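You operate a simulated robot arm through the tools that you are given. There is no shell and no other tool.

Carry out the task below with a simulated robot arm. There is one attempt and no reset: what you move stays moved.

Task
Clear the bad fruit: mouldy one to waste, bruised one to juice.
Fine: the fruit on the sorting tray; both go down the chute, the mouldy one first; set the chute lever for each and leave it on juice. Where these are worked on the way, their far stop is far enough and under half their travel is too little: chute lever.

It is judged by the outcome, as a careful person would: the job done as asked, and still so three seconds after it is handed in. It fails if anything else is knocked over, pushed out of place, dropped, spilled or broken.

Robot
A 6-joint arm with a two-finger gripper, fixed in place. Base frame: the origin is at the foot of the arm, x ahead of it, y to its left, z up. Units: mm, rad, N and s.
With the tool pointing down near the work surface it reaches from about 380 to 640 mm from the base axis. Its first joint turns from -2.897 to 2.897 rad. Payload 3.43 kg.
The TCP is the grasp point between the finger pads, 20 mm short of the fingertips. In the tool frame z runs along the fingers and y along their closing line. Largest opening 190 mm; the body of the gripper starts 248 mm behind the TCP.
Orientation is that of the tool frame in the base frame, as a unit quaternion [x, y, z, w]. With the fingers straight down and closing along the base's y, the tool's x points along the base's -x, its y along +y and its z along -z.

Tools
- The arm moves only by the tool servo_tool. Its argument "motion" is a list of rows, each a list of 7 numbers: the shift along the base's x, y, z in mm, then the turn, a rotation vector about the base's x, y, z in degrees, then the opening, from 0 (shut) to 1 (fully open). In form: [[x, y, z, ax, ay, az, jaw], ...]. A call has 1 to 20 rows; each row is the pose to reach, as a shift and turn from the pose commanded when the call began. Each row takes 0.2 s and may step no farther than 50 mm and 0.15 rad from the row before; otherwise, or with a gripper value out of range, the whole call is refused. A pose out of reach is approached as far as the arm can. The call stops where the force on the tool passes 90 N (or 10 N more than at its start, if that is more) or the arm is blocked; 0.2 s more then pass. The fingers move at their own pace (about 153 mm/s each) and stop on an object; they squeeze with about 44 N. The grip force told is the motor's: it shows also when the fingers shut on nothing. Time passes only in rows, and 0.2 s behind the last, so rows that repeat a pose let the fingers close. It gives the time, the measured TCP pose, the force on the tool (base axes), the opening and the grip force at its end, in the units of the frame above (readings bear some noise), with the torque about the TCP (base axes, N m) and any sound that the robot's microphone picked up.
- Cameras (640 x 400 px; columns grow to the right, rows downward): "scene" is fixed at [49, -499.3, 1471.1]; the picture's right is [0.15, -0.99, 0.00], its down [-0.76, -0.12, -0.64] and it looks along [0.63, 0.10, -0.77] (base axes); focal length 238 px, centre (320, 200). "wrist" rides on the gripper at [70, -8, -288] in the tool frame; the picture's right is [0.12, 0.99, 0.00], its down [-0.96, 0.11, -0.25] and it looks along [-0.24, 0.03, 0.97] (tool axes); focal length 261 px, centre (320, 200). There is no depth. A picture from a camera that has moved, and an enlarged one, comes with that camera's place and axes in the base frame and with its lens.
- snapshot(camera): a new picture of that camera. The clock stands still meanwhile.
- raise_lower(by): slides the trunk up (or, below 0, down) by that many mm; the arm rides with it, the base frame stays. It gives what a move gives, with no picture.
- enlarge(camera, box): a new picture of the part [left, top, right, bottom] of that camera's present view, enlarged. The clock stands still meanwhile.
- finish_job(): hands the job in; it is judged then, once.

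Nothing tells you positions but the pictures and the camera data. Unless the task says otherwise, let go and move clear before handing in.

The tools are called after ">>>" by a JSON object that holds its "op" and its "data". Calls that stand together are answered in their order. servo_tool: Moves the arm, as the interface text tells. Its arguments: {"type":"object","properties":{"motion":{"type":"array"}},"required":["motion"]} The other tools are called the same way: raise_lower (by) slides the trunk up or down; snapshot (camera) takes a picture; enlarge (camera, box) takes an enlarged picture of a part of a camera's view; finish_job () hands the job in.

At the start:

```text
clock: 0.0
tcp_pos: [577.0, -512.0, 1218.4]
tcp_rot: [0.0, 1.0, 0.0, 0.0]
ft_force: [-0.3, -0.2, -0.1]
wrist_torque: [-0.02, 0.04, 0.0]
gripper_width: 190.1
grasp_force: 0.0
trunk travel left (down, up): [-300.0, 140.0]
```

scene: 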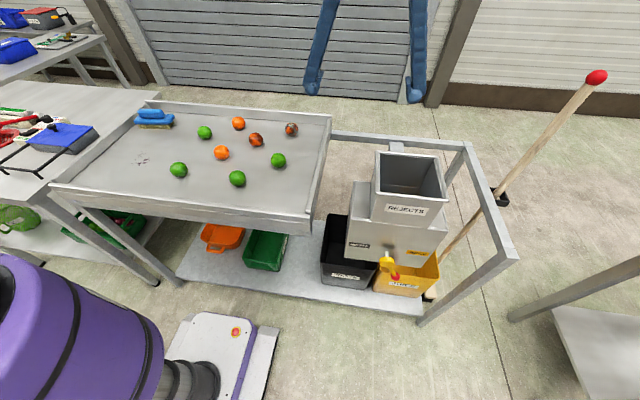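
wrist: 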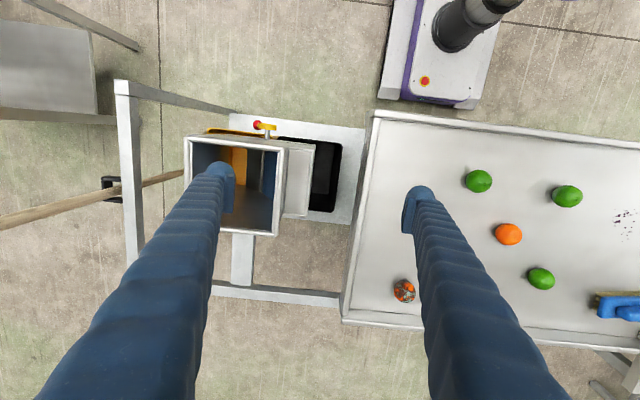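

I see a sorting tray with several fruit, a "REJECTS" chute with a yellow lever on its front, and waste/juice bins below. I'll look closer at the fruit, chute and lever before moving.

>>> {"op": "enlarge", "data": {"camera": "scene", "box": [120, 90, 340, 227]}}

>>> {"op": "enlarge", "data": {"camera": "scene", "box": [310, 140, 470, 300]}}

>>> {"op": "enlarge", "data": {"camera": "scene", "box": [340, 225, 450, 300]}}

>>> {"op": "enlarge", "data": {"camera": "wrist", "box": [180, 100, 380, 250]}}

```text
2.91 times, centred on (230, 158) of scene
camera zoom: at [49.0, -499.3, 1471.1], right [0.15, -0.99, 0.0], down [-0.76, -0.12, -0.64], along [0.63, 0.1, -0.77], focal length 693 px, centre (582, 321)
```

zoom: 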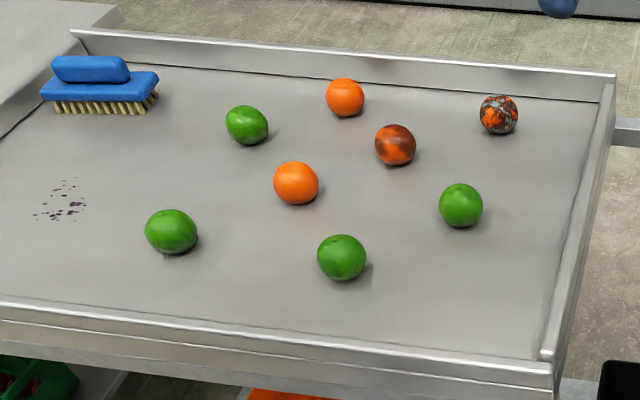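

```text
2.50 times, centred on (390, 220) of scene
camera zoom: at [49.0, -499.3, 1471.1], right [0.15, -0.99, 0.0], down [-0.76, -0.12, -0.64], along [0.63, 0.1, -0.77], focal length 595 px, centre (145, 150)
```

zoom: 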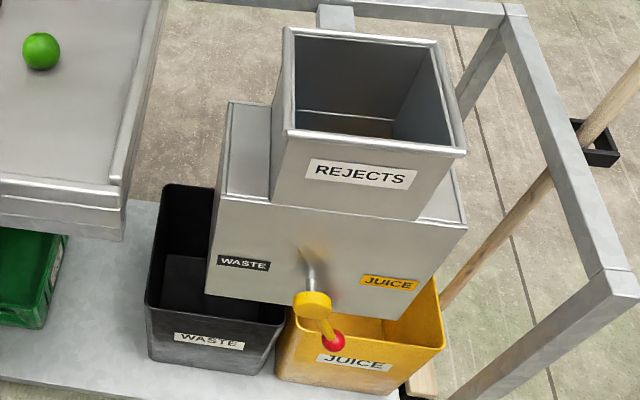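

```text
5.33 times, centred on (395, 262) of scene
camera zoom: at [49.0, -499.3, 1471.1], right [0.15, -0.99, 0.0], down [-0.76, -0.12, -0.64], along [0.63, 0.1, -0.77], focal length 1270 px, centre (-80, -133)
```

zoom: 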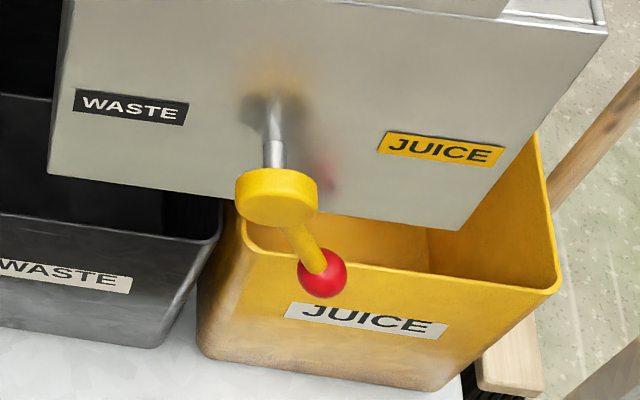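

```text
2.67 times, centred on (280, 175) of wrist
camera zoom: at [506.9, -521.3, 1507.0], right [-0.12, 0.99, 0.0], down [0.96, 0.11, 0.25], along [0.24, 0.03, -0.97], focal length 695 px, centre (427, 267)
```

zoom: 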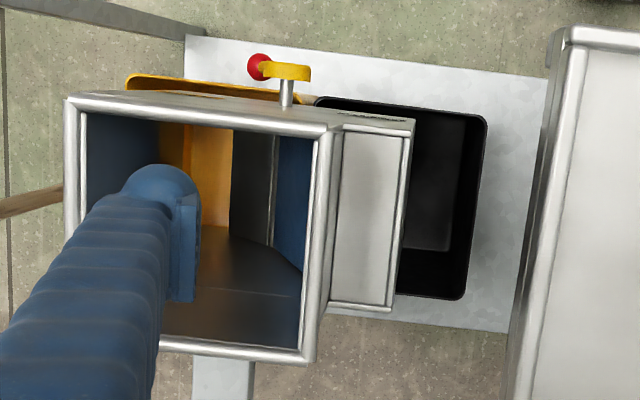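

The mouldy fruit (grey-green mould) sits near the tray's far right corner at about (871,-255,902). The bruised one is near (782,-131,902), the chute mouth spans roughly x 542–743, y -595 to -802 at z 930, and the lever knob is near (500,-762,466). These are far out, so I'll test reach in free space first.

>>> {"op": "servo_tool", "data": {"motion": [[40, 0, 0, 0, 0, 0, 1], [80, 0, 0, 0, 0, 0, 1], [120, 0, 0, 0, 0, 0, 1], [160, 0, 0, 0, 0, 0, 1], [160, 0, 0, 0, 0, 0, 1]]}}

>>> {"op": "enlarge", "data": {"camera": "scene", "box": [230, 110, 310, 160]}}

```text
clock: 1.2
tcp_pos: [737.1, -510.6, 1218.6]
tcp_rot: [0.0, 1.0, 0.0, 0.001]
ft_force: [0.0, 0.5, 0.2]
wrist_torque: [0.0, -0.05, -0.02]
gripper_width: 189.9
grasp_force: 0.2
trunk travel left (down, up): [-300.0, 140.0]
```

```text
8.00 times, centred on (270, 135) of scene
camera zoom: at [49.0, -499.3, 1471.1], right [0.15, -0.99, 0.0], down [-0.76, -0.12, -0.64], along [0.63, 0.1, -0.77], focal length 1905 px, centre (720, 720)
```

zoom: 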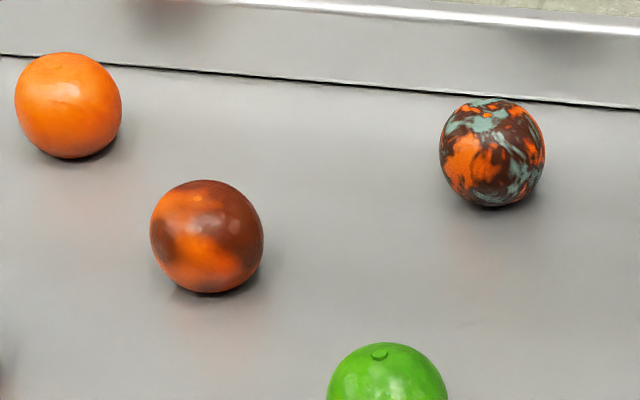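

The bruise and mould identifications are confirmed. Reach at this height is fine to ~900 mm; I'll look at the arm's posture now and then lower the trunk.

>>> {"op": "snapshot", "data": {"camera": "scene"}}

>>> {"op": "snapshot", "data": {"camera": "wrist"}}

```text
taken
```

scene: 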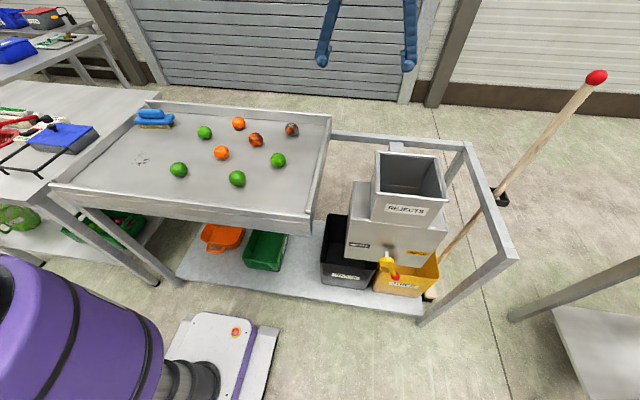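

```text
taken
camera wrist: at [666.1, -520.5, 1506.0], right [-0.12, 0.99, 0.0], down [0.96, 0.11, 0.25], along [0.25, 0.03, -0.97], focal length 261 px, centre (320, 200)
```

wrist: 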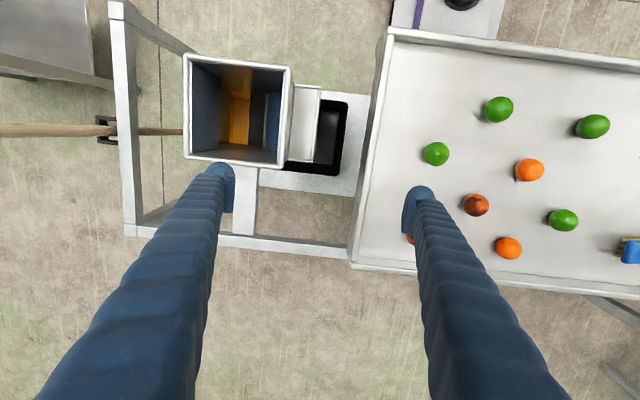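

The arm works from above with plenty of reach. I'll back off in front of the chute at height, tilt the fingers 45° forward (pointing ahead and down) and narrow them to straddle the lever knob later.

>>> {"op": "servo_tool", "data": {"motion": [[-35, -30, 0, 0, -5.5, 0, 0.8], [-70, -60, 0, 0, -11, 0, 0.7], [-105, -90, 0, 0, -16.5, 0, 0.6], [-140, -120, 0, 0, -22, 0, 0.5], [-175, -150, 0, 0, -27.5, 0, 0.42], [-210, -180, 0, 0, -33, 0, 0.42], [-245, -210, 0, 0, -39, 0, 0.42], [-280, -240, 0, 0, -45, 0, 0.42], [-280, -240, 0, 0, -45, 0, 0.42]]}}

```text
clock: 3.2
tcp_pos: [456.9, -749.5, 1218.8]
tcp_rot: [0.0, 0.924, 0.0, 0.382]
ft_force: [0.3, 0.2, -0.1]
wrist_torque: [0.02, -0.05, 0.0]
gripper_width: 79.5
grasp_force: 0.1
trunk travel left (down, up): [-300.0, 140.0]
```

Tilt achieved and the pose is clear of the chute. I'll lower the trunk in stages and check.

>>> {"op": "raise_lower", "data": {"by": -200}}

>>> {"op": "snapshot", "data": {"camera": "scene"}}

>>> {"op": "snapshot", "data": {"camera": "wrist"}}

```text
clock: 5.4
tcp_pos: [455.3, -747.9, 1019.2]
tcp_rot: [0.001, 0.924, 0.0, 0.382]
ft_force: [-0.2, -1.0, 0.1]
wrist_torque: [-0.01, -0.01, 0.01]
gripper_width: 79.8
grasp_force: 0.1
trunk travel left (down, up): [-100.0, 340.0]
```

```text
taken
```

scene: 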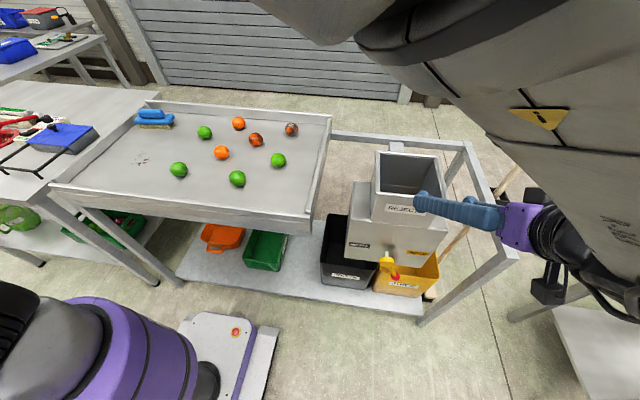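

```text
taken
camera wrist: at [201.8, -757.7, 1174.4], right [-0.08, 0.99, -0.08], down [0.51, 0.11, 0.86], along [0.86, 0.03, -0.51], focal length 261 px, centre (320, 200)
```

wrist: 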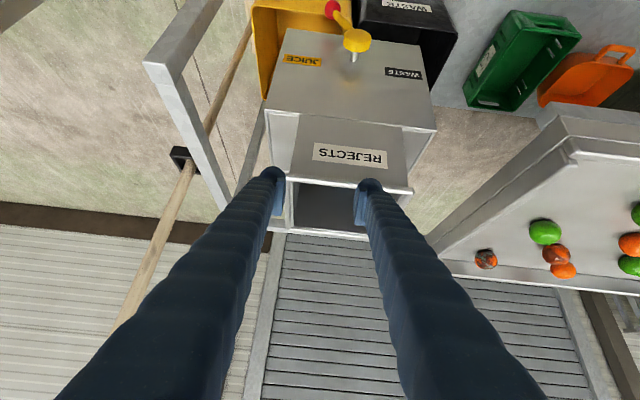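

The knob estimate (500,-762,466) is confirmed from this second view. I'll lower the trunk the remaining 100 mm and then descend in front of the lever.

>>> {"op": "raise_lower", "data": {"by": -100}}

>>> {"op": "servo_tool", "data": {"motion": [[-10, -5, -40, 0, 0, 0, 0.42], [-20, -10, -85, 0, 0, 0, 0.42], [-30, -14, -130, 0, 0, 0, 0.42], [-30, -14, -175, 0, 0, 0, 0.42], [-30, -14, -220, 0, 0, 0, 0.42], [-30, -14, -265, 0, 0, 0, 0.42], [-30, -14, -310, 0, 0, 0, 0.42], [-30, -14, -350, 0, 0, 0, 0.42], [-30, -14, -350, 0, 0, 0, 0.42]]}}

>>> {"op": "snapshot", "data": {"camera": "scene"}}

>>> {"op": "snapshot", "data": {"camera": "wrist"}}

```text
clock: 6.7
tcp_pos: [455.4, -747.7, 919.5]
tcp_rot: [0.001, 0.924, 0.0, 0.382]
ft_force: [0.1, 0.1, -0.2]
wrist_torque: [-0.03, 0.0, -0.01]
gripper_width: 79.9
grasp_force: 0.0
trunk travel left (down, up): [0.0, 440.0]
```

```text
clock: 8.7
tcp_pos: [428.4, -761.9, 568.4]
tcp_rot: [0.0, 0.924, 0.0, 0.383]
ft_force: [-0.6, 0.3, 0.1]
wrist_torque: [0.01, -0.08, 0.01]
gripper_width: 79.8
grasp_force: 0.1
trunk travel left (down, up): [0.0, 440.0]
```

```text
taken
```

scene: 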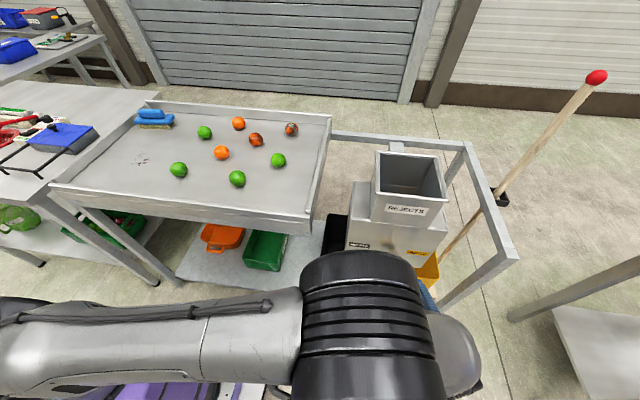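

```text
taken
camera wrist: at [174.3, -771.5, 723.3], right [-0.08, 0.99, -0.08], down [0.51, 0.11, 0.86], along [0.86, 0.03, -0.51], focal length 261 px, centre (320, 200)
```

wrist: 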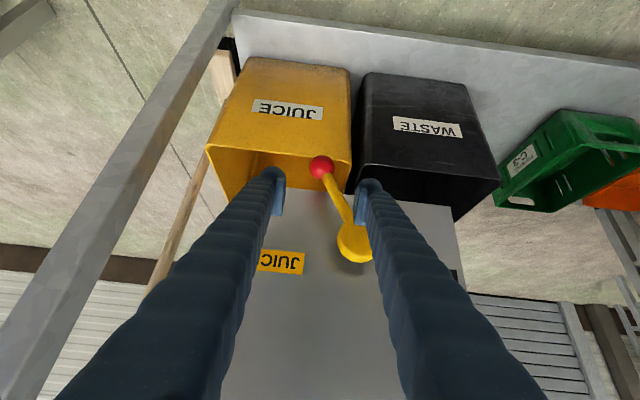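

The knob sits centred between the fingers in the wrist view. I'll descend to its height and slide forward to straddle it.

>>> {"op": "servo_tool", "data": {"motion": [[0, 0, -40, 0, 0, 0, 0.42], [0, 0, -80, 0, 0, 0, 0.42], [0, 0, -98, 0, 0, 0, 0.42], [20, 0, -98, 0, 0, 0, 0.42], [40, 0, -98, 0, 0, 0, 0.42], [40, 0, -98, 0, 0, 0, 0.42]]}}

>>> {"op": "snapshot", "data": {"camera": "wrist"}}

```text
clock: 10.1
tcp_pos: [466.2, -762.1, 471.7]
tcp_rot: [0.002, 0.924, 0.0, 0.383]
ft_force: [0.6, 0.1, -0.7]
wrist_torque: [-0.04, -0.04, 0.0]
gripper_width: 80.0
grasp_force: 0.0
trunk travel left (down, up): [0.0, 440.0]
```

```text
taken
camera wrist: at [212.3, -771.8, 626.1], right [-0.08, 0.99, -0.08], down [0.51, 0.11, 0.86], along [0.86, 0.03, -0.51], focal length 261 px, centre (320, 200)
```

wrist: 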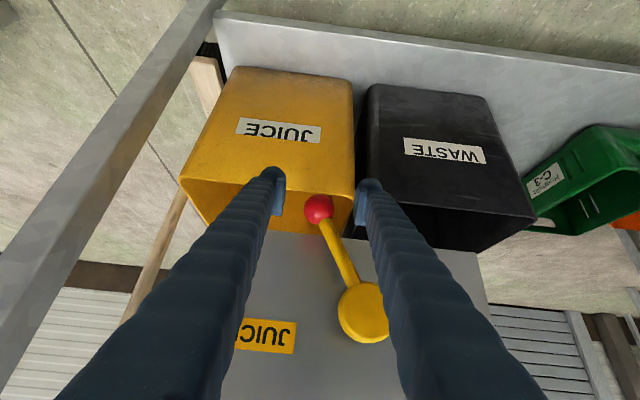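

The knob is centred between the fingers, 33 mm ahead. I'll slide forward to straddle it and narrow the jaw slightly.

>>> {"op": "servo_tool", "data": {"motion": [[16, 0, -3, 0, 0, 0, 0.42], [32, 0, -4, 0, 0, 0, 0.42], [32, 0, -4, 0, 0, 0, 0.36], [32, 0, -4, 0, 0, 0, 0.36]]}}

>>> {"op": "snapshot", "data": {"camera": "wrist"}}

```text
clock: 11.1
tcp_pos: [498.7, -763.6, 466.1]
tcp_rot: [0.0, 0.924, 0.0, 0.383]
ft_force: [-0.3, 0.7, -0.4]
wrist_torque: [0.04, 0.01, 0.0]
gripper_width: 68.5
grasp_force: 0.0
trunk travel left (down, up): [0.0, 440.0]
```

```text
taken
camera wrist: at [245.1, -772.9, 621.6], right [-0.08, 0.99, -0.08], down [0.51, 0.11, 0.85], along [0.86, 0.03, -0.51], focal length 261 px, centre (320, 200)
```

wrist: 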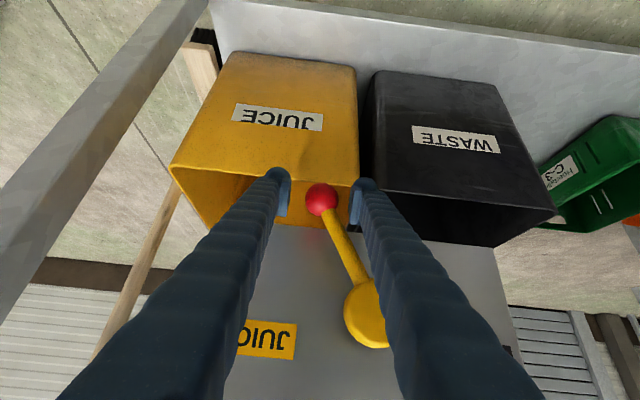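

The knob is straddled. I'll swing the lever along its arc toward WASTE (+y), in small steps while watching force.

>>> {"op": "servo_tool", "data": {"motion": [[0, 10, -1, 0, 0, 0, 0.36], [0, 20, -4, 0, 0, 0, 0.36], [0, 30, -7, 0, 0, 0, 0.36], [0, 41, -10, 0, 0, 0, 0.36], [0, 52, -13, 0, 0, 0, 0.36], [0, 63, -14, 0, 0, 0, 0.36], [0, 74, -15, 0, 0, 0, 0.36], [0, 85, -14, 0, 0, 0, 0.36], [0, 96, -13, 0, 0, 0, 0.36], [0, 107, -10, 0, 0, 0, 0.36], [0, 117, -7, 0, 0, 0, 0.36]]}}

>>> {"op": "snapshot", "data": {"camera": "wrist"}}

```text
clock: 13.5
tcp_pos: [497.6, -644.8, 458.0]
tcp_rot: [0.0, 0.924, 0.0, 0.383]
ft_force: [0.6, 0.4, -0.7]
wrist_torque: [0.04, -0.01, 0.0]
gripper_width: 68.4
grasp_force: 0.1
trunk travel left (down, up): [0.0, 440.0]
```

```text
taken
camera wrist: at [243.9, -654.6, 613.0], right [-0.08, 0.99, -0.08], down [0.51, 0.12, 0.86], along [0.86, 0.03, -0.51], focal length 261 px, centre (320, 200)
```

wrist: 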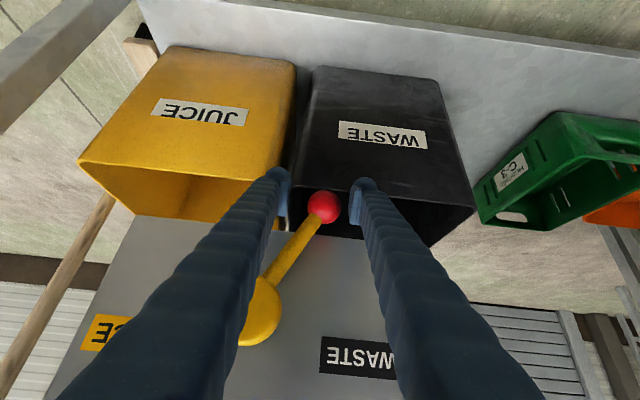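

The knob is now at y≈-641, mirrored to the waste side and ahead of the pushing finger. I'll nudge further to check it's against the stop.

>>> {"op": "servo_tool", "data": {"motion": [[0, 6, 4, 0, 0, 0, 0.36], [0, 11, 7, 0, 0, 0, 0.36], [0, 15, 8, 0, 0, 0, 0.36], [0, 15, 8, 0, 0, 0, 0.36]]}}

>>> {"op": "snapshot", "data": {"camera": "wrist"}}

```text
clock: 14.5
tcp_pos: [497.5, -629.5, 467.4]
tcp_rot: [0.001, 0.924, -0.001, 0.383]
ft_force: [0.3, 0.0, -0.2]
wrist_torque: [-0.03, -0.01, 0.0]
gripper_width: 68.3
grasp_force: 0.0
trunk travel left (down, up): [0.0, 440.0]
```

```text
taken
camera wrist: at [243.4, -639.3, 622.8], right [-0.08, 0.99, -0.08], down [0.51, 0.11, 0.86], along [0.86, 0.03, -0.51], focal length 261 px, centre (320, 200)
```

wrist: 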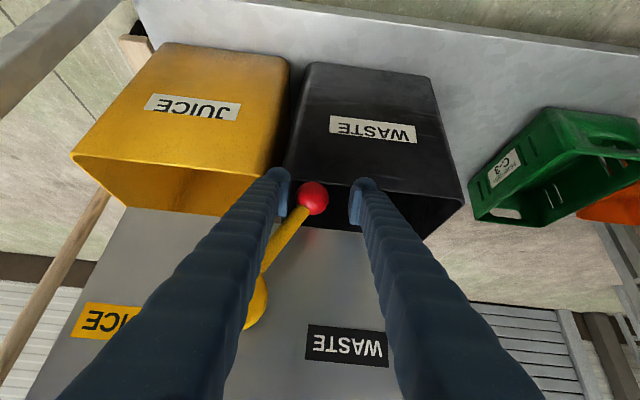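

The knob stays at y≈-639 without contact. I'll push a bit more to feel for the stop.

>>> {"op": "servo_tool", "data": {"motion": [[0, 4, 1, 0, 0, 0, 0.36], [0, 8, 2, 0, 0, 0, 0.36], [0, 12, 3, 0, 0, 0, 0.36], [0, 12, 3, 0, 0, 0, 0.36]]}}

>>> {"op": "snapshot", "data": {"camera": "wrist"}}

```text
clock: 15.5
tcp_pos: [494.5, -619.5, 470.3]
tcp_rot: [0.002, 0.924, 0.0, 0.382]
ft_force: [-10.4, -28.0, -16.0]
wrist_torque: [1.51, 0.16, -0.41]
gripper_width: 82.8
grasp_force: 12.9
trunk travel left (down, up): [0.0, 440.0]
```

```text
taken
camera wrist: at [241.6, -628.1, 625.4], right [-0.08, 0.99, -0.08], down [0.51, 0.11, 0.85], along [0.86, 0.03, -0.51], focal length 261 px, centre (320, 200)
```

wrist: 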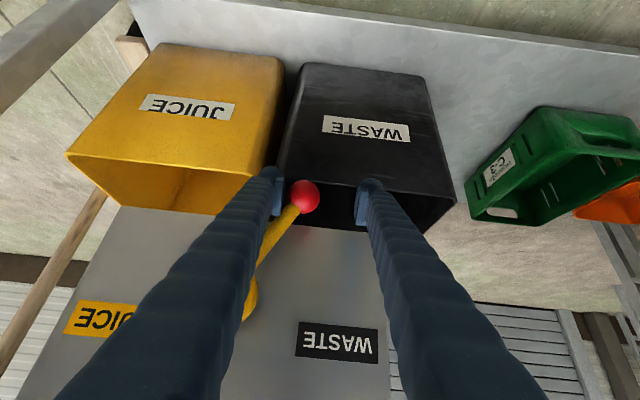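

The stop is felt (≈28 N), so the lever is fully at WASTE. I'll recentre on the knob, back away and rise.

>>> {"op": "servo_tool", "data": {"motion": [[0, -10, 0, 0, 0, 0, 0.36], [0, -20, 0, 0, 0, 0, 0.38], [-10, -20, 0, 0, 0, 0, 0.42], [-40, -20, 0, 0, 0, 0, 0.42], [-80, -20, 0, 0, 0, 0, 0.42], [-120, -20, 10, 0, 0, 0, 0.42], [-120, -20, 10, 0, 0, 0, 0.42]]}}

>>> {"op": "snapshot", "data": {"camera": "wrist"}}

```text
clock: 17.1
tcp_pos: [381.6, -635.9, 479.8]
tcp_rot: [-0.001, 0.924, 0.0, 0.383]
ft_force: [0.0, 0.6, 0.5]
wrist_torque: [0.0, -0.02, 0.01]
gripper_width: 79.9
grasp_force: 0.1
trunk travel left (down, up): [0.0, 440.0]
```

```text
taken
camera wrist: at [128.5, -646.5, 633.5], right [-0.08, 0.99, -0.08], down [0.51, 0.11, 0.86], along [0.86, 0.03, -0.51], focal length 261 px, centre (320, 200)
```

wrist: 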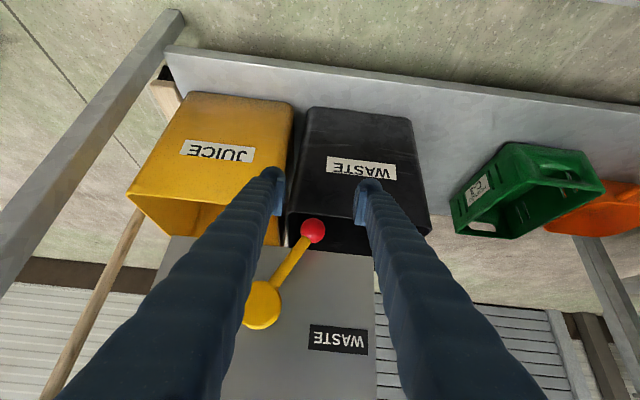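

The lever rests at WASTE and the fingers are clear. Next I'll rise straight up in front of everything, bringing the tool back to vertical.

>>> {"op": "servo_tool", "data": {"motion": [[0, 0, 48, 0, 0, 0, 0.42], [0, 0, 96, 0, 0, 0, 0.42], [0, 0, 144, 0, 0, 0, 0.42], [0, 0, 192, 0, 0, 0, 0.42], [0, 0, 240, 0, 0, 0, 0.42], [0, 0, 288, 0, 0, 0, 0.42], [0, 0, 336, 0, 0, 0, 0.42], [0, 0, 384, 0, 0, 0, 0.42], [0, 0, 432, 0, 0, 0, 0.42], [0, 0, 480, 0, 0, 0, 0.42], [0, 0, 528, 0, 7.5, 0, 0.42], [0, 0, 576, 0, 15, 0, 0.42], [0, 0, 610, 0, 22.5, 0, 0.42], [0, 0, 620, 0, 30, 0, 0.42], [0, 0, 620, 0, 37.5, 0, 0.42], [0, 0, 620, 0, 45, 0, 0.42], [0, 0, 620, 0, 45, 0, 0.42]]}}

>>> {"op": "snapshot", "data": {"camera": "scene"}}

```text
clock: 20.7
tcp_pos: [377.0, -636.8, 1100.7]
tcp_rot: [0.0, 1.0, 0.0, -0.002]
ft_force: [-0.4, -0.3, -0.5]
wrist_torque: [-0.01, 0.12, -0.01]
gripper_width: 80.0
grasp_force: 0.1
trunk travel left (down, up): [0.0, 440.0]
```

```text
taken
```

scene: 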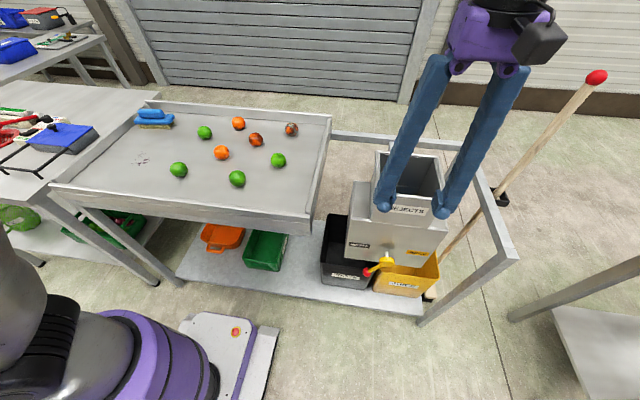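

Lever shows at WASTE. Now I'll carry the open gripper at height over toward the mouldy fruit.

>>> {"op": "servo_tool", "data": {"motion": [[35, 28, 0, 0, 0, 0, 0.55], [70, 56, 0, 0, 0, 0, 0.55], [105, 84, 0, 0, 0, 0, 0.55], [140, 112, 0, 0, 0, 0, 0.55], [175, 140, 0, 0, 0, 0, 0.55], [210, 168, 0, 0, 0, 0, 0.55], [245, 196, 0, 0, 0, 0, 0.55], [280, 224, 0, 0, 0, 0, 0.55], [315, 252, 0, 0, 0, 0, 0.55], [350, 280, 0, 0, 0, 0, 0.55], [385, 308, 0, 0, 0, 0, 0.55], [420, 336, 0, 0, 0, 0, 0.55], [455, 360, 0, 0, 0, 0, 0.55], [480, 382, 0, 0, 0, 0, 0.55], [494, 382, 0, 0, 0, 0, 0.55], [494, 382, 0, 0, 0, 0, 0.55]]}}

>>> {"op": "snapshot", "data": {"camera": "wrist"}}

>>> {"op": "snapshot", "data": {"camera": "scene"}}

```text
clock: 24.1
tcp_pos: [865.5, -254.8, 1099.4]
tcp_rot: [0.0, 1.0, -0.001, -0.001]
ft_force: [0.9, 0.3, -1.7]
wrist_torque: [0.01, 0.09, 0.0]
gripper_width: 104.4
grasp_force: 0.0
out of reach, approached as far as the arm can: row 15, 16
trunk travel left (down, up): [0.0, 440.0]
```

```text
taken
camera wrist: at [795.3, -264.5, 1389.1], right [-0.12, 0.99, 0.0], down [0.96, 0.11, 0.24], along [0.24, 0.03, -0.97], focal length 261 px, centre (320, 200)
```

wrist: 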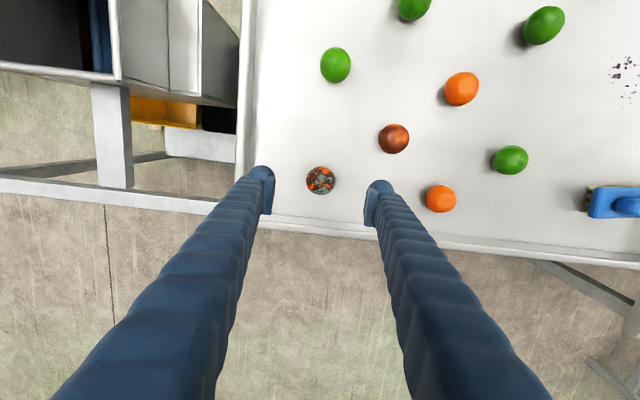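

```text
taken
```

scene: 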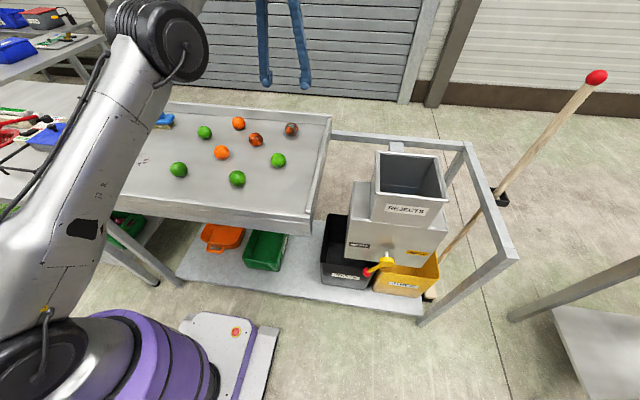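

The mouldy fruit refines to (877,-252,899), and reach improves lower down. I'll descend part-way and recheck.

>>> {"op": "servo_tool", "data": {"motion": [[-6, 2, -30, 0, 0, 0, 0.55], [-6, 2, -60, 0, 0, 0, 0.55], [-6, 2, -90, 0, 0, 0, 0.55], [-4, 2, -120, 0, 0, 0, 0.55], [0, 2, -140, 0, 0, 0, 0.55], [0, 2, -140, 0, 0, 0, 0.55]]}}

>>> {"op": "snapshot", "data": {"camera": "wrist"}}

```text
clock: 25.5
tcp_pos: [864.2, -253.8, 961.9]
tcp_rot: [0.0, 1.0, 0.001, -0.001]
ft_force: [-0.9, 0.5, -0.6]
wrist_torque: [-0.04, 0.05, -0.03]
gripper_width: 104.4
grasp_force: 0.0
trunk travel left (down, up): [0.0, 440.0]
```

```text
taken
camera wrist: at [794.1, -263.4, 1250.7], right [-0.12, 0.99, 0.0], down [0.96, 0.11, 0.25], along [0.24, 0.03, -0.97], focal length 261 px, centre (320, 200)
```

wrist: 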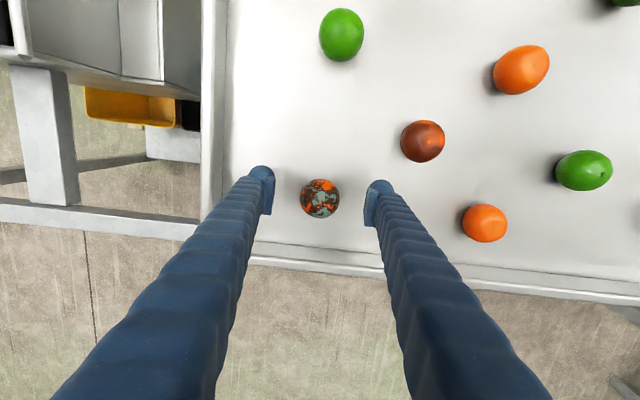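

The mouldy fruit is at (878,-253). I'll shift 14 mm forward and descend around it, then close.

>>> {"op": "servo_tool", "data": {"motion": [[14, 1, -10, 0, 0, 0, 0.55], [14, 1, -30, 0, 0, 0, 0.55], [14, 1, -48, 0, 0, 0, 0.55], [14, 1, -60, 0, 0, 0, 0.55], [14, 1, -60, 0, 0, 0, 0.55]]}}

>>> {"op": "snapshot", "data": {"camera": "wrist"}}

```text
clock: 26.7
tcp_pos: [880.4, -253.6, 902.5]
tcp_rot: [0.001, 1.0, 0.0, 0.0]
ft_force: [0.6, 0.7, 0.0]
wrist_torque: [0.01, 0.0, 0.01]
gripper_width: 104.6
grasp_force: 0.1
trunk travel left (down, up): [0.0, 440.0]
```

```text
taken
camera wrist: at [808.7, -262.5, 1190.7], right [-0.12, 0.99, 0.0], down [0.96, 0.11, 0.25], along [0.24, 0.03, -0.97], focal length 261 px, centre (320, 200)
```

wrist: 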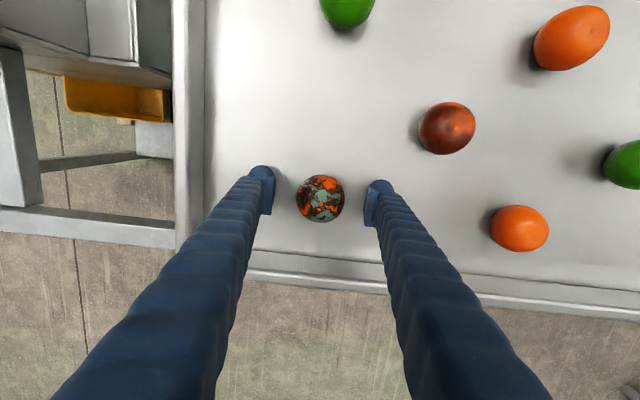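

The fruit is centred between the pads. Closing gently.

>>> {"op": "servo_tool", "data": {"motion": [[0, 0, 0, 0, 0, 0, 0.4], [0, 0, 0, 0, 0, 0, 0.28], [0, 0, 0, 0, 0, 0, 0.2], [0, 0, 0, 0, 0, 0, 0.15], [0, 0, 0, 0, 0, 0, 0.15]]}}

>>> {"op": "snapshot", "data": {"camera": "wrist"}}

```text
clock: 27.9
tcp_pos: [880.2, -253.4, 902.4]
tcp_rot: [0.001, 1.0, 0.0, -0.001]
ft_force: [1.1, 0.1, 0.0]
wrist_torque: [0.04, 0.02, 0.02]
gripper_width: 53.0
grasp_force: 44.0
trunk travel left (down, up): [0.0, 440.0]
```

```text
taken
camera wrist: at [808.7, -262.4, 1190.8], right [-0.12, 0.99, 0.0], down [0.96, 0.11, 0.25], along [0.24, 0.03, -0.97], focal length 261 px, centre (320, 200)
```

wrist: 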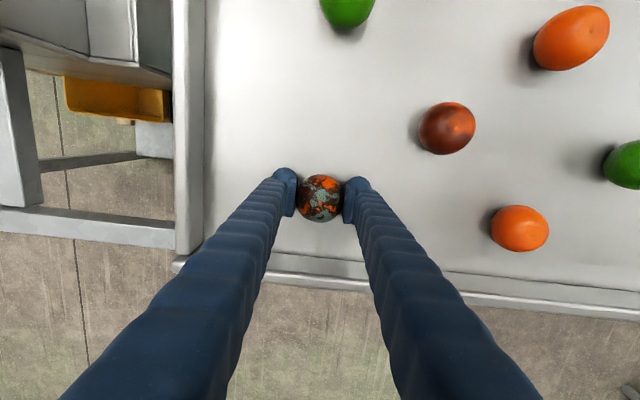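

The fruit is gripped firmly (53 mm, 44 N). I'll lift it clear of the walls and pull slightly inward.

>>> {"op": "servo_tool", "data": {"motion": [[0, 0, 15, 0, 0, 0, 0.15], [0, 0, 40, 0, 0, 0, 0.15], [-10, 0, 75, 0, 0, 0, 0.15], [-25, 0, 110, 0, 0, 0, 0.15], [-40, 0, 135, 0, 0, 0, 0.15], [-40, 0, 135, 0, 0, 0, 0.15]]}}

>>> {"op": "snapshot", "data": {"camera": "wrist"}}

```text
clock: 29.3
tcp_pos: [840.1, -254.9, 1037.9]
tcp_rot: [0.0, 1.0, 0.0, -0.001]
ft_force: [-0.5, 0.1, -0.2]
wrist_torque: [-0.02, -0.05, 0.0]
gripper_width: 52.6
grasp_force: 44.0
trunk travel left (down, up): [0.0, 440.0]
```

```text
taken
camera wrist: at [769.6, -263.0, 1326.3], right [-0.12, 0.99, 0.0], down [0.96, 0.11, 0.25], along [0.24, 0.03, -0.97], focal length 261 px, centre (320, 200)
```

wrist: 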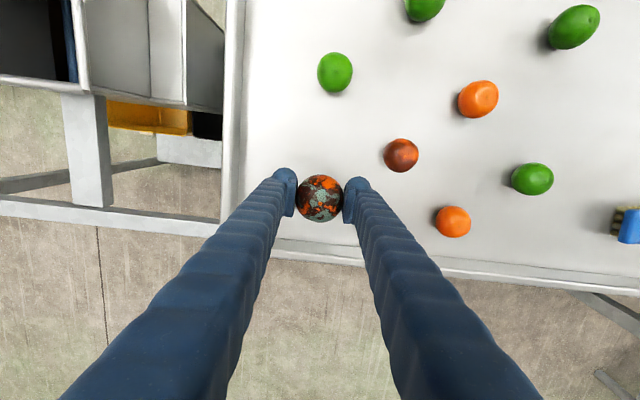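

Lifted well. Now carrying it over to above the chute mouth.

>>> {"op": "servo_tool", "data": {"motion": [[-22, -38, 0, 0, 0, 0, 0.15], [-44, -77, 0, 0, 0, 0, 0.15], [-66, -116, 0, 0, 0, 0, 0.15], [-88, -155, 0, 0, 0, 0, 0.15], [-110, -193, 0, 0, 0, 0, 0.15], [-132, -232, 0, 0, 0, 0, 0.15], [-154, -271, 0, 0, 0, 0, 0.15], [-176, -310, 0, 0, 0, 0, 0.15], [-198, -348, 0, 0, 0, 0, 0.15], [-220, -387, 0, 0, 0, 0, 0.15], [-240, -420, 0, 0, 0, 0, 0.15], [-240, -420, 0, 0, 0, 0, 0.15]]}}

>>> {"op": "snapshot", "data": {"camera": "wrist"}}

>>> {"op": "snapshot", "data": {"camera": "scene"}}

```text
clock: 31.9
tcp_pos: [599.5, -674.6, 1035.5]
tcp_rot: [0.0, 1.0, 0.001, -0.002]
ft_force: [0.2, -0.4, -1.0]
wrist_torque: [0.1, -0.07, 0.01]
gripper_width: 53.0
grasp_force: 43.9
trunk travel left (down, up): [0.0, 440.0]
```

```text
taken
camera wrist: at [528.5, -682.8, 1324.5], right [-0.12, 0.99, 0.0], down [0.96, 0.11, 0.25], along [0.24, 0.03, -0.97], focal length 261 px, centre (320, 200)
```

wrist: 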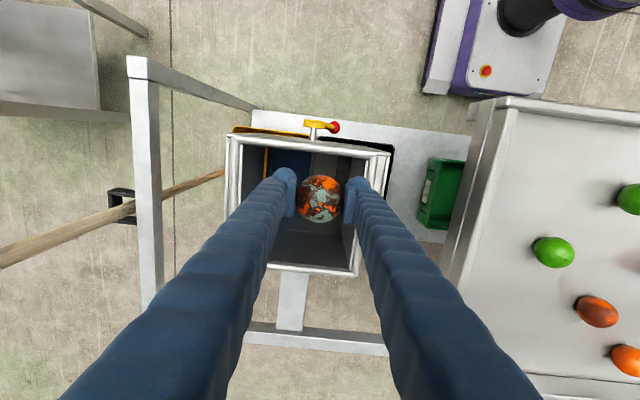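

```text
taken
```

scene: 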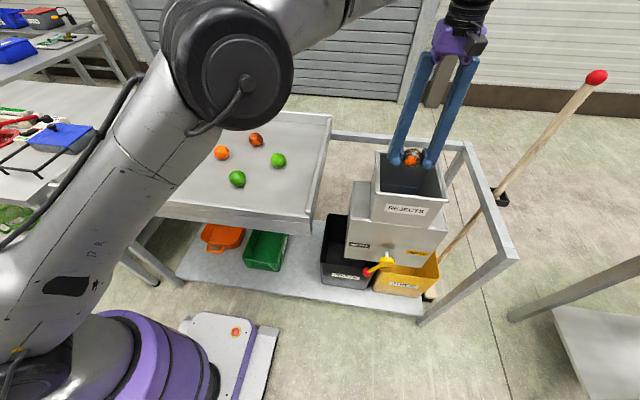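

The fruit is over the chute mouth with the lever at WASTE. I'll lower it just inside the mouth.

>>> {"op": "servo_tool", "data": {"motion": [[0, -5, -30, 0, 0, 0, 0.15], [4, -10, -60, 0, 0, 0, 0.15], [6, -12, -90, 0, 0, 0, 0.15], [6, -12, -110, 0, 0, 0, 0.15], [6, -12, -110, 0, 0, 0, 0.15]]}}

>>> {"op": "snapshot", "data": {"camera": "wrist"}}

```text
clock: 33.1
tcp_pos: [604.9, -685.4, 926.7]
tcp_rot: [0.0, 1.0, 0.0, 0.0]
ft_force: [-0.1, 0.0, -1.7]
wrist_torque: [-0.02, 0.0, 0.0]
gripper_width: 52.4
grasp_force: 43.5
trunk travel left (down, up): [0.0, 440.0]
```

```text
taken
camera wrist: at [534.6, -694.6, 1215.9], right [-0.12, 0.99, 0.0], down [0.96, 0.11, 0.25], along [0.24, 0.03, -0.97], focal length 261 px, centre (320, 200)
```

wrist: 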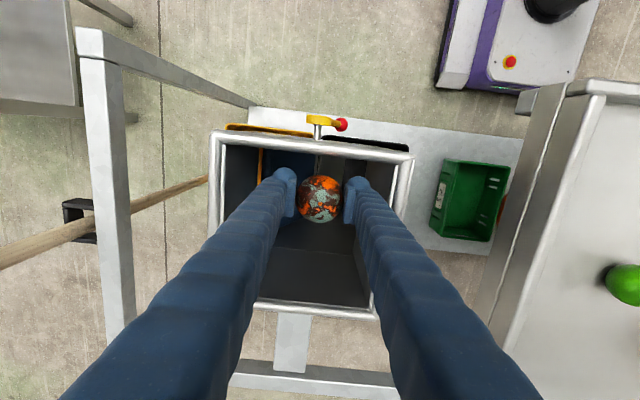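

The fruit is inside the mouth, with clear room on both sides. Releasing it now.

>>> {"op": "servo_tool", "data": {"motion": [[0, 0, 0, 0, 0, 0, 0.3], [0, 0, 0, 0, 0, 0, 0.42], [0, 0, 0, 0, 0, 0, 0.45], [0, 0, 0, 0, 0, 0, 0.45], [0, 0, 0, 0, 0, 0, 0.45], [0, 0, 0, 0, 0, 0, 0.45]]}}

>>> {"op": "snapshot", "data": {"camera": "wrist"}}

>>> {"op": "snapshot", "data": {"camera": "scene"}}

```text
clock: 34.5
tcp_pos: [605.2, -684.7, 927.4]
tcp_rot: [0.0, 1.0, 0.0, 0.0]
ft_force: [0.2, -0.1, 0.1]
wrist_torque: [0.0, -0.02, -0.02]
gripper_width: 85.8
grasp_force: 0.1
trunk travel left (down, up): [0.0, 440.0]
```

```text
taken
camera wrist: at [534.5, -694.5, 1216.1], right [-0.12, 0.99, 0.0], down [0.96, 0.11, 0.25], along [0.24, 0.03, -0.97], focal length 261 px, centre (320, 200)
```

wrist: 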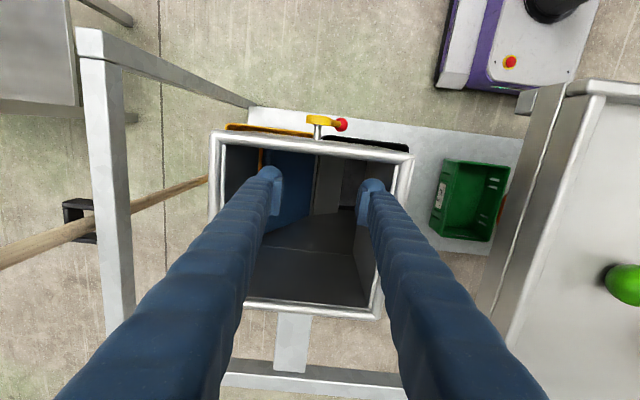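

```text
taken
```

scene: 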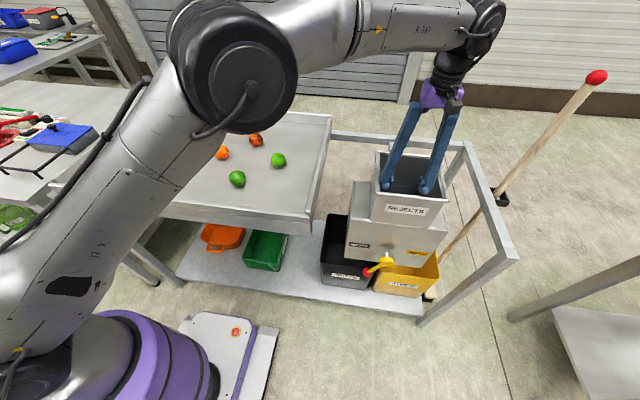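

The fruit has dropped through the chute. I'll check the waste bin and that nothing stuck inside.

>>> {"op": "enlarge", "data": {"camera": "scene", "box": [310, 200, 450, 300]}}

>>> {"op": "enlarge", "data": {"camera": "wrist", "box": [200, 110, 440, 320]}}

```text
4.00 times, centred on (380, 250) of scene
camera zoom: at [49.0, -499.3, 1471.1], right [0.15, -0.99, 0.0], down [-0.76, -0.12, -0.64], along [0.63, 0.1, -0.77], focal length 953 px, centre (80, 0)
```

zoom: 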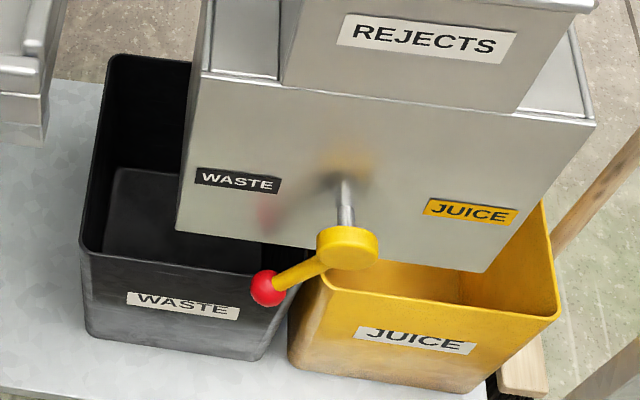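

```text
1.90 times, centred on (320, 215) of wrist
camera zoom: at [534.5, -694.5, 1216.1], right [-0.12, 0.99, 0.0], down [0.96, 0.11, 0.25], along [0.24, 0.03, -0.97], focal length 496 px, centre (320, 171)
```

zoom: 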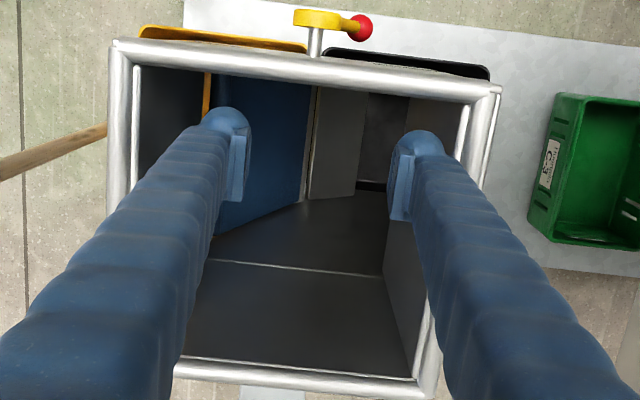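

The flap (blue) now blocks the juice side and the hopper is empty. I'll rise out and retrace to the lever; on the way I'll look into the waste bin.

>>> {"op": "servo_tool", "data": {"motion": [[0, 0, 40, 0, 0, 0, 0.42], [0, 0, 80, 0, 0, 0, 0.42], [-5, 0, 120, 0, 0, 0, 0.42], [-50, 8, 140, 0, 0, 0, 0.42], [-95, 16, 150, 0, 0, 0, 0.42], [-140, 24, 160, 0, 0, 0, 0.42], [-185, 32, 170, 0, 0, 0, 0.42], [-225, 40, 173, 0, -7.5, 0, 0.42], [-225, 45, 173, 0, -15, 0, 0.42], [-225, 45, 173, 0, -22.5, 0, 0.42], [-225, 45, 173, 0, -30, 0, 0.42], [-225, 45, 173, 0, -37.5, 0, 0.42], [-225, 45, 150, 0, -45, 0, 0.42], [-225, 45, 110, 0, -45, 0, 0.42], [-225, 45, 65, 0, -45, 0, 0.42], [-225, 45, 20, 0, -45, 0, 0.42], [-225, 45, -25, 0, -45, 0, 0.42], [-225, 45, -70, 0, -45, 0, 0.42], [-225, 45, -110, 0, -45, 0, 0.42]]}}

>>> {"op": "snapshot", "data": {"camera": "wrist"}}

```text
clock: 38.5
tcp_pos: [379.7, -640.5, 815.4]
tcp_rot: [0.001, 0.924, -0.001, 0.383]
ft_force: [-0.6, -0.2, 0.6]
wrist_torque: [-0.05, 0.05, -0.08]
gripper_width: 80.0
grasp_force: 0.1
trunk travel left (down, up): [0.0, 440.0]
```

```text
taken
camera wrist: at [127.3, -649.6, 970.0], right [-0.08, 0.99, -0.09], down [0.51, 0.12, 0.86], along [0.86, 0.03, -0.51], focal length 261 px, centre (320, 200)
```

wrist: 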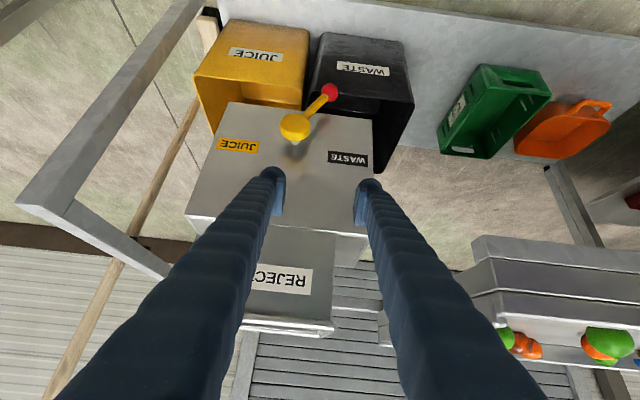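

Nothing out of place. I'll descend to the lever height in front of it and look at the bin and knob from there.

>>> {"op": "servo_tool", "data": {"motion": [[0, 0, -45, 0, 0, 0, 0.42], [0, 0, -90, 0, 0, 0, 0.42], [0, 0, -135, 0, 0, 0, 0.42], [0, 0, -180, 0, 0, 0, 0.42], [0, 0, -225, 0, 0, 0, 0.42], [0, 0, -270, 0, 0, 0, 0.42], [0, 0, -315, 0, 0, 0, 0.42], [0, 0, -345, 0, 0, 0, 0.42], [0, 0, -345, 0, 0, 0, 0.42]]}}

>>> {"op": "snapshot", "data": {"camera": "wrist"}}

>>> {"op": "snapshot", "data": {"camera": "scene"}}

```text
clock: 40.5
tcp_pos: [377.3, -640.4, 467.4]
tcp_rot: [0.001, 0.924, -0.001, 0.383]
ft_force: [-0.4, -0.3, -0.1]
wrist_torque: [-0.01, -0.03, 0.02]
gripper_width: 80.0
grasp_force: 0.1
trunk travel left (down, up): [0.0, 440.0]
```

```text
taken
camera wrist: at [123.7, -649.9, 622.8], right [-0.08, 0.99, -0.08], down [0.51, 0.11, 0.86], along [0.86, 0.03, -0.51], focal length 261 px, centre (320, 200)
```

wrist: 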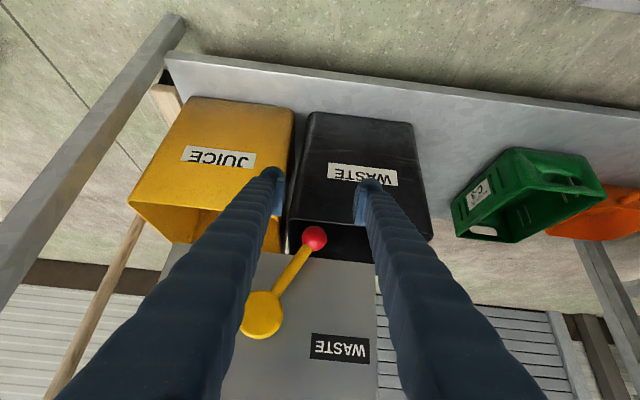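

```text
taken
```

scene: 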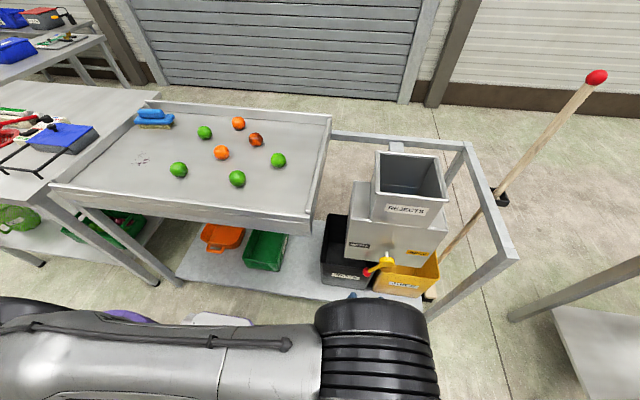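

Knob is at (500,-639,469). I'll slide forward to straddle it again.

>>> {"op": "servo_tool", "data": {"motion": [[30, 0, 0, 0, 0, 0, 0.42], [60, 0, 0, 0, 0, 0, 0.42], [90, 0, 0, 0, 0, 0, 0.42], [110, 0, 0, 0, 0, 0, 0.42], [121, 0, 0, 0, 0, 0, 0.42], [121, 0, 0, 0, 0, 0, 0.36]]}}

>>> {"op": "snapshot", "data": {"camera": "wrist"}}

```text
clock: 41.9
tcp_pos: [502.8, -641.5, 470.0]
tcp_rot: [0.0, 0.924, 0.0, 0.382]
ft_force: [0.2, -0.5, 0.0]
wrist_torque: [-0.01, -0.02, -0.01]
gripper_width: 68.1
grasp_force: 0.1
trunk travel left (down, up): [0.0, 440.0]
```

```text
taken
camera wrist: at [249.0, -650.7, 624.5], right [-0.08, 0.99, -0.08], down [0.51, 0.11, 0.85], along [0.86, 0.03, -0.51], focal length 261 px, centre (320, 200)
```

wrist: 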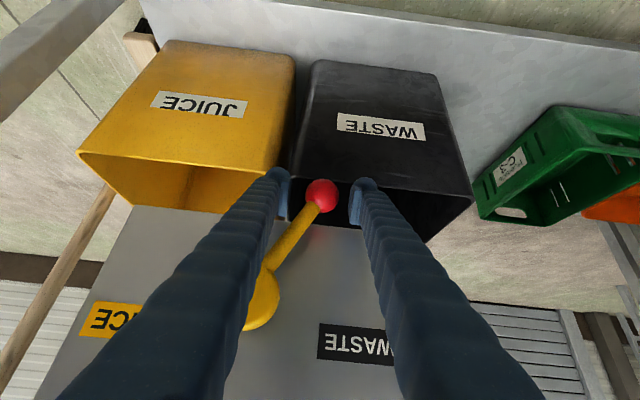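

Straddled. Sweeping the lever back along its arc to JUICE (-y).

>>> {"op": "servo_tool", "data": {"motion": [[0, -10, -1, 0, 0, 0, 0.36], [0, -20, -4, 0, 0, 0, 0.36], [0, -30, -7, 0, 0, 0, 0.36], [0, -41, -10, 0, 0, 0, 0.36], [0, -52, -13, 0, 0, 0, 0.36], [0, -63, -14, 0, 0, 0, 0.36], [0, -74, -15, 0, 0, 0, 0.36], [0, -85, -14, 0, 0, 0, 0.36], [0, -96, -13, 0, 0, 0, 0.36], [0, -107, -10, 0, 0, 0, 0.36], [0, -117, -7, 0, 0, 0, 0.36], [0, -127, -3, 0, 0, 0, 0.36], [0, -134, 0, 0, 0, 0, 0.36], [0, -134, 0, 0, 0, 0, 0.36]]}}

>>> {"op": "snapshot", "data": {"camera": "wrist"}}

```text
clock: 44.9
tcp_pos: [502.8, -771.5, 470.4]
tcp_rot: [0.001, 0.924, 0.002, 0.382]
ft_force: [-3.5, 17.7, -10.8]
wrist_torque: [-0.96, -0.03, 0.07]
gripper_width: 77.1
grasp_force: 7.6
trunk travel left (down, up): [0.0, 440.0]
```

```text
taken
camera wrist: at [249.2, -782.5, 625.0], right [-0.09, 0.99, -0.08], down [0.51, 0.11, 0.85], along [0.86, 0.03, -0.51], focal length 261 px, centre (320, 200)
```

wrist: 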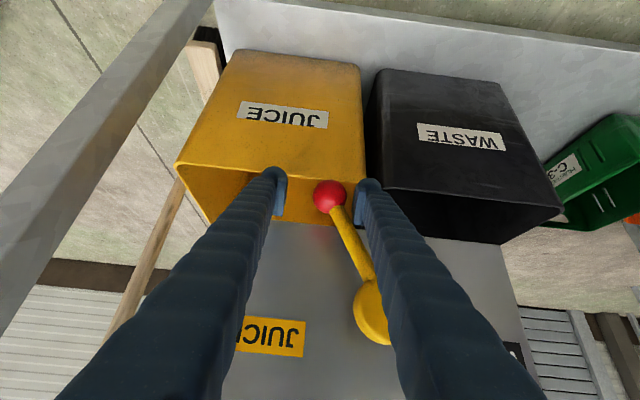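

The lever is at the JUICE stop (force rises, same position as at the start). I'll recentre, back away and rise.

>>> {"op": "servo_tool", "data": {"motion": [[0, 7, 0, 0, 0, 0, 0.38], [0, 13, 0, 0, 0, 0, 0.42], [-12, 13, 0, 0, 0, 0, 0.42], [-40, 13, 0, 0, 0, 0, 0.42], [-80, 13, 0, 0, 0, 0, 0.42], [-120, 13, 10, 0, 0, 0, 0.42], [-120, 13, 10, 0, 0, 0, 0.42]]}}

>>> {"op": "snapshot", "data": {"camera": "wrist"}}

```text
clock: 46.5
tcp_pos: [379.5, -759.6, 478.4]
tcp_rot: [0.001, 0.924, 0.0, 0.383]
ft_force: [0.3, 0.3, -0.3]
wrist_torque: [0.0, -0.02, 0.01]
gripper_width: 79.8
grasp_force: 0.0
trunk travel left (down, up): [0.0, 440.0]
```

```text
taken
camera wrist: at [125.4, -768.4, 632.8], right [-0.08, 0.99, -0.08], down [0.51, 0.11, 0.86], along [0.86, 0.03, -0.51], focal length 261 px, centre (320, 200)
```

wrist: 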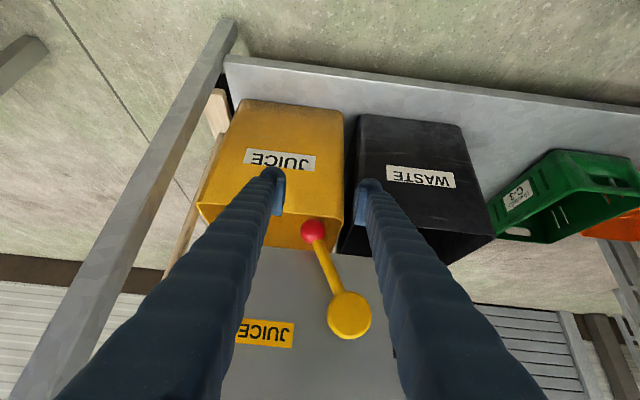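

Lever is at JUICE and stays there. Rising and returning to a vertical tool.

>>> {"op": "servo_tool", "data": {"motion": [[0, 10, 46, 0, 0, 0, 0.42], [0, 22, 92, 0, 0, 0, 0.42], [0, 34, 138, 0, 0, 0, 0.42], [0, 46, 184, 0, 0, 0, 0.42], [0, 58, 230, 0, 0, 0, 0.42], [0, 70, 276, 0, 0, 0, 0.42], [0, 82, 322, 0, 0, 0, 0.42], [0, 94, 368, 0, 0, 0, 0.42], [0, 106, 414, 0, 0, 0, 0.42], [0, 118, 460, 0, 0, 0, 0.42], [0, 122, 508, 0, 7.5, 0, 0.42], [0, 122, 556, 0, 15, 0, 0.42], [0, 122, 600, 0, 22.5, 0, 0.42], [0, 122, 620, 0, 30, 0, 0.42], [0, 122, 620, 0, 37.5, 0, 0.42], [0, 122, 620, 0, 45, 0, 0.42], [0, 122, 620, 0, 45, 0, 0.42]]}}

>>> {"op": "enlarge", "data": {"camera": "scene", "box": [310, 200, 450, 300]}}

```text
clock: 50.1
tcp_pos: [380.5, -639.4, 1100.1]
tcp_rot: [0.001, 1.0, 0.0, -0.001]
ft_force: [0.2, -0.7, -0.9]
wrist_torque: [0.03, 0.1, -0.02]
gripper_width: 79.7
grasp_force: 0.1
trunk travel left (down, up): [0.0, 440.0]
```

```text
4.00 times, centred on (380, 250) of scene
camera zoom: at [49.0, -499.3, 1471.1], right [0.15, -0.99, 0.0], down [-0.76, -0.12, -0.64], along [0.63, 0.1, -0.77], focal length 953 px, centre (80, 0)
```

zoom: 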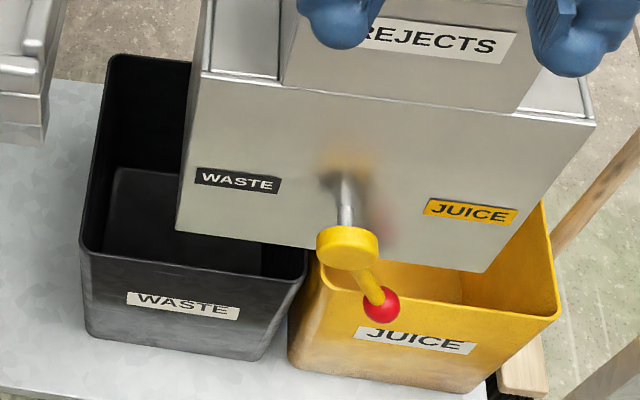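

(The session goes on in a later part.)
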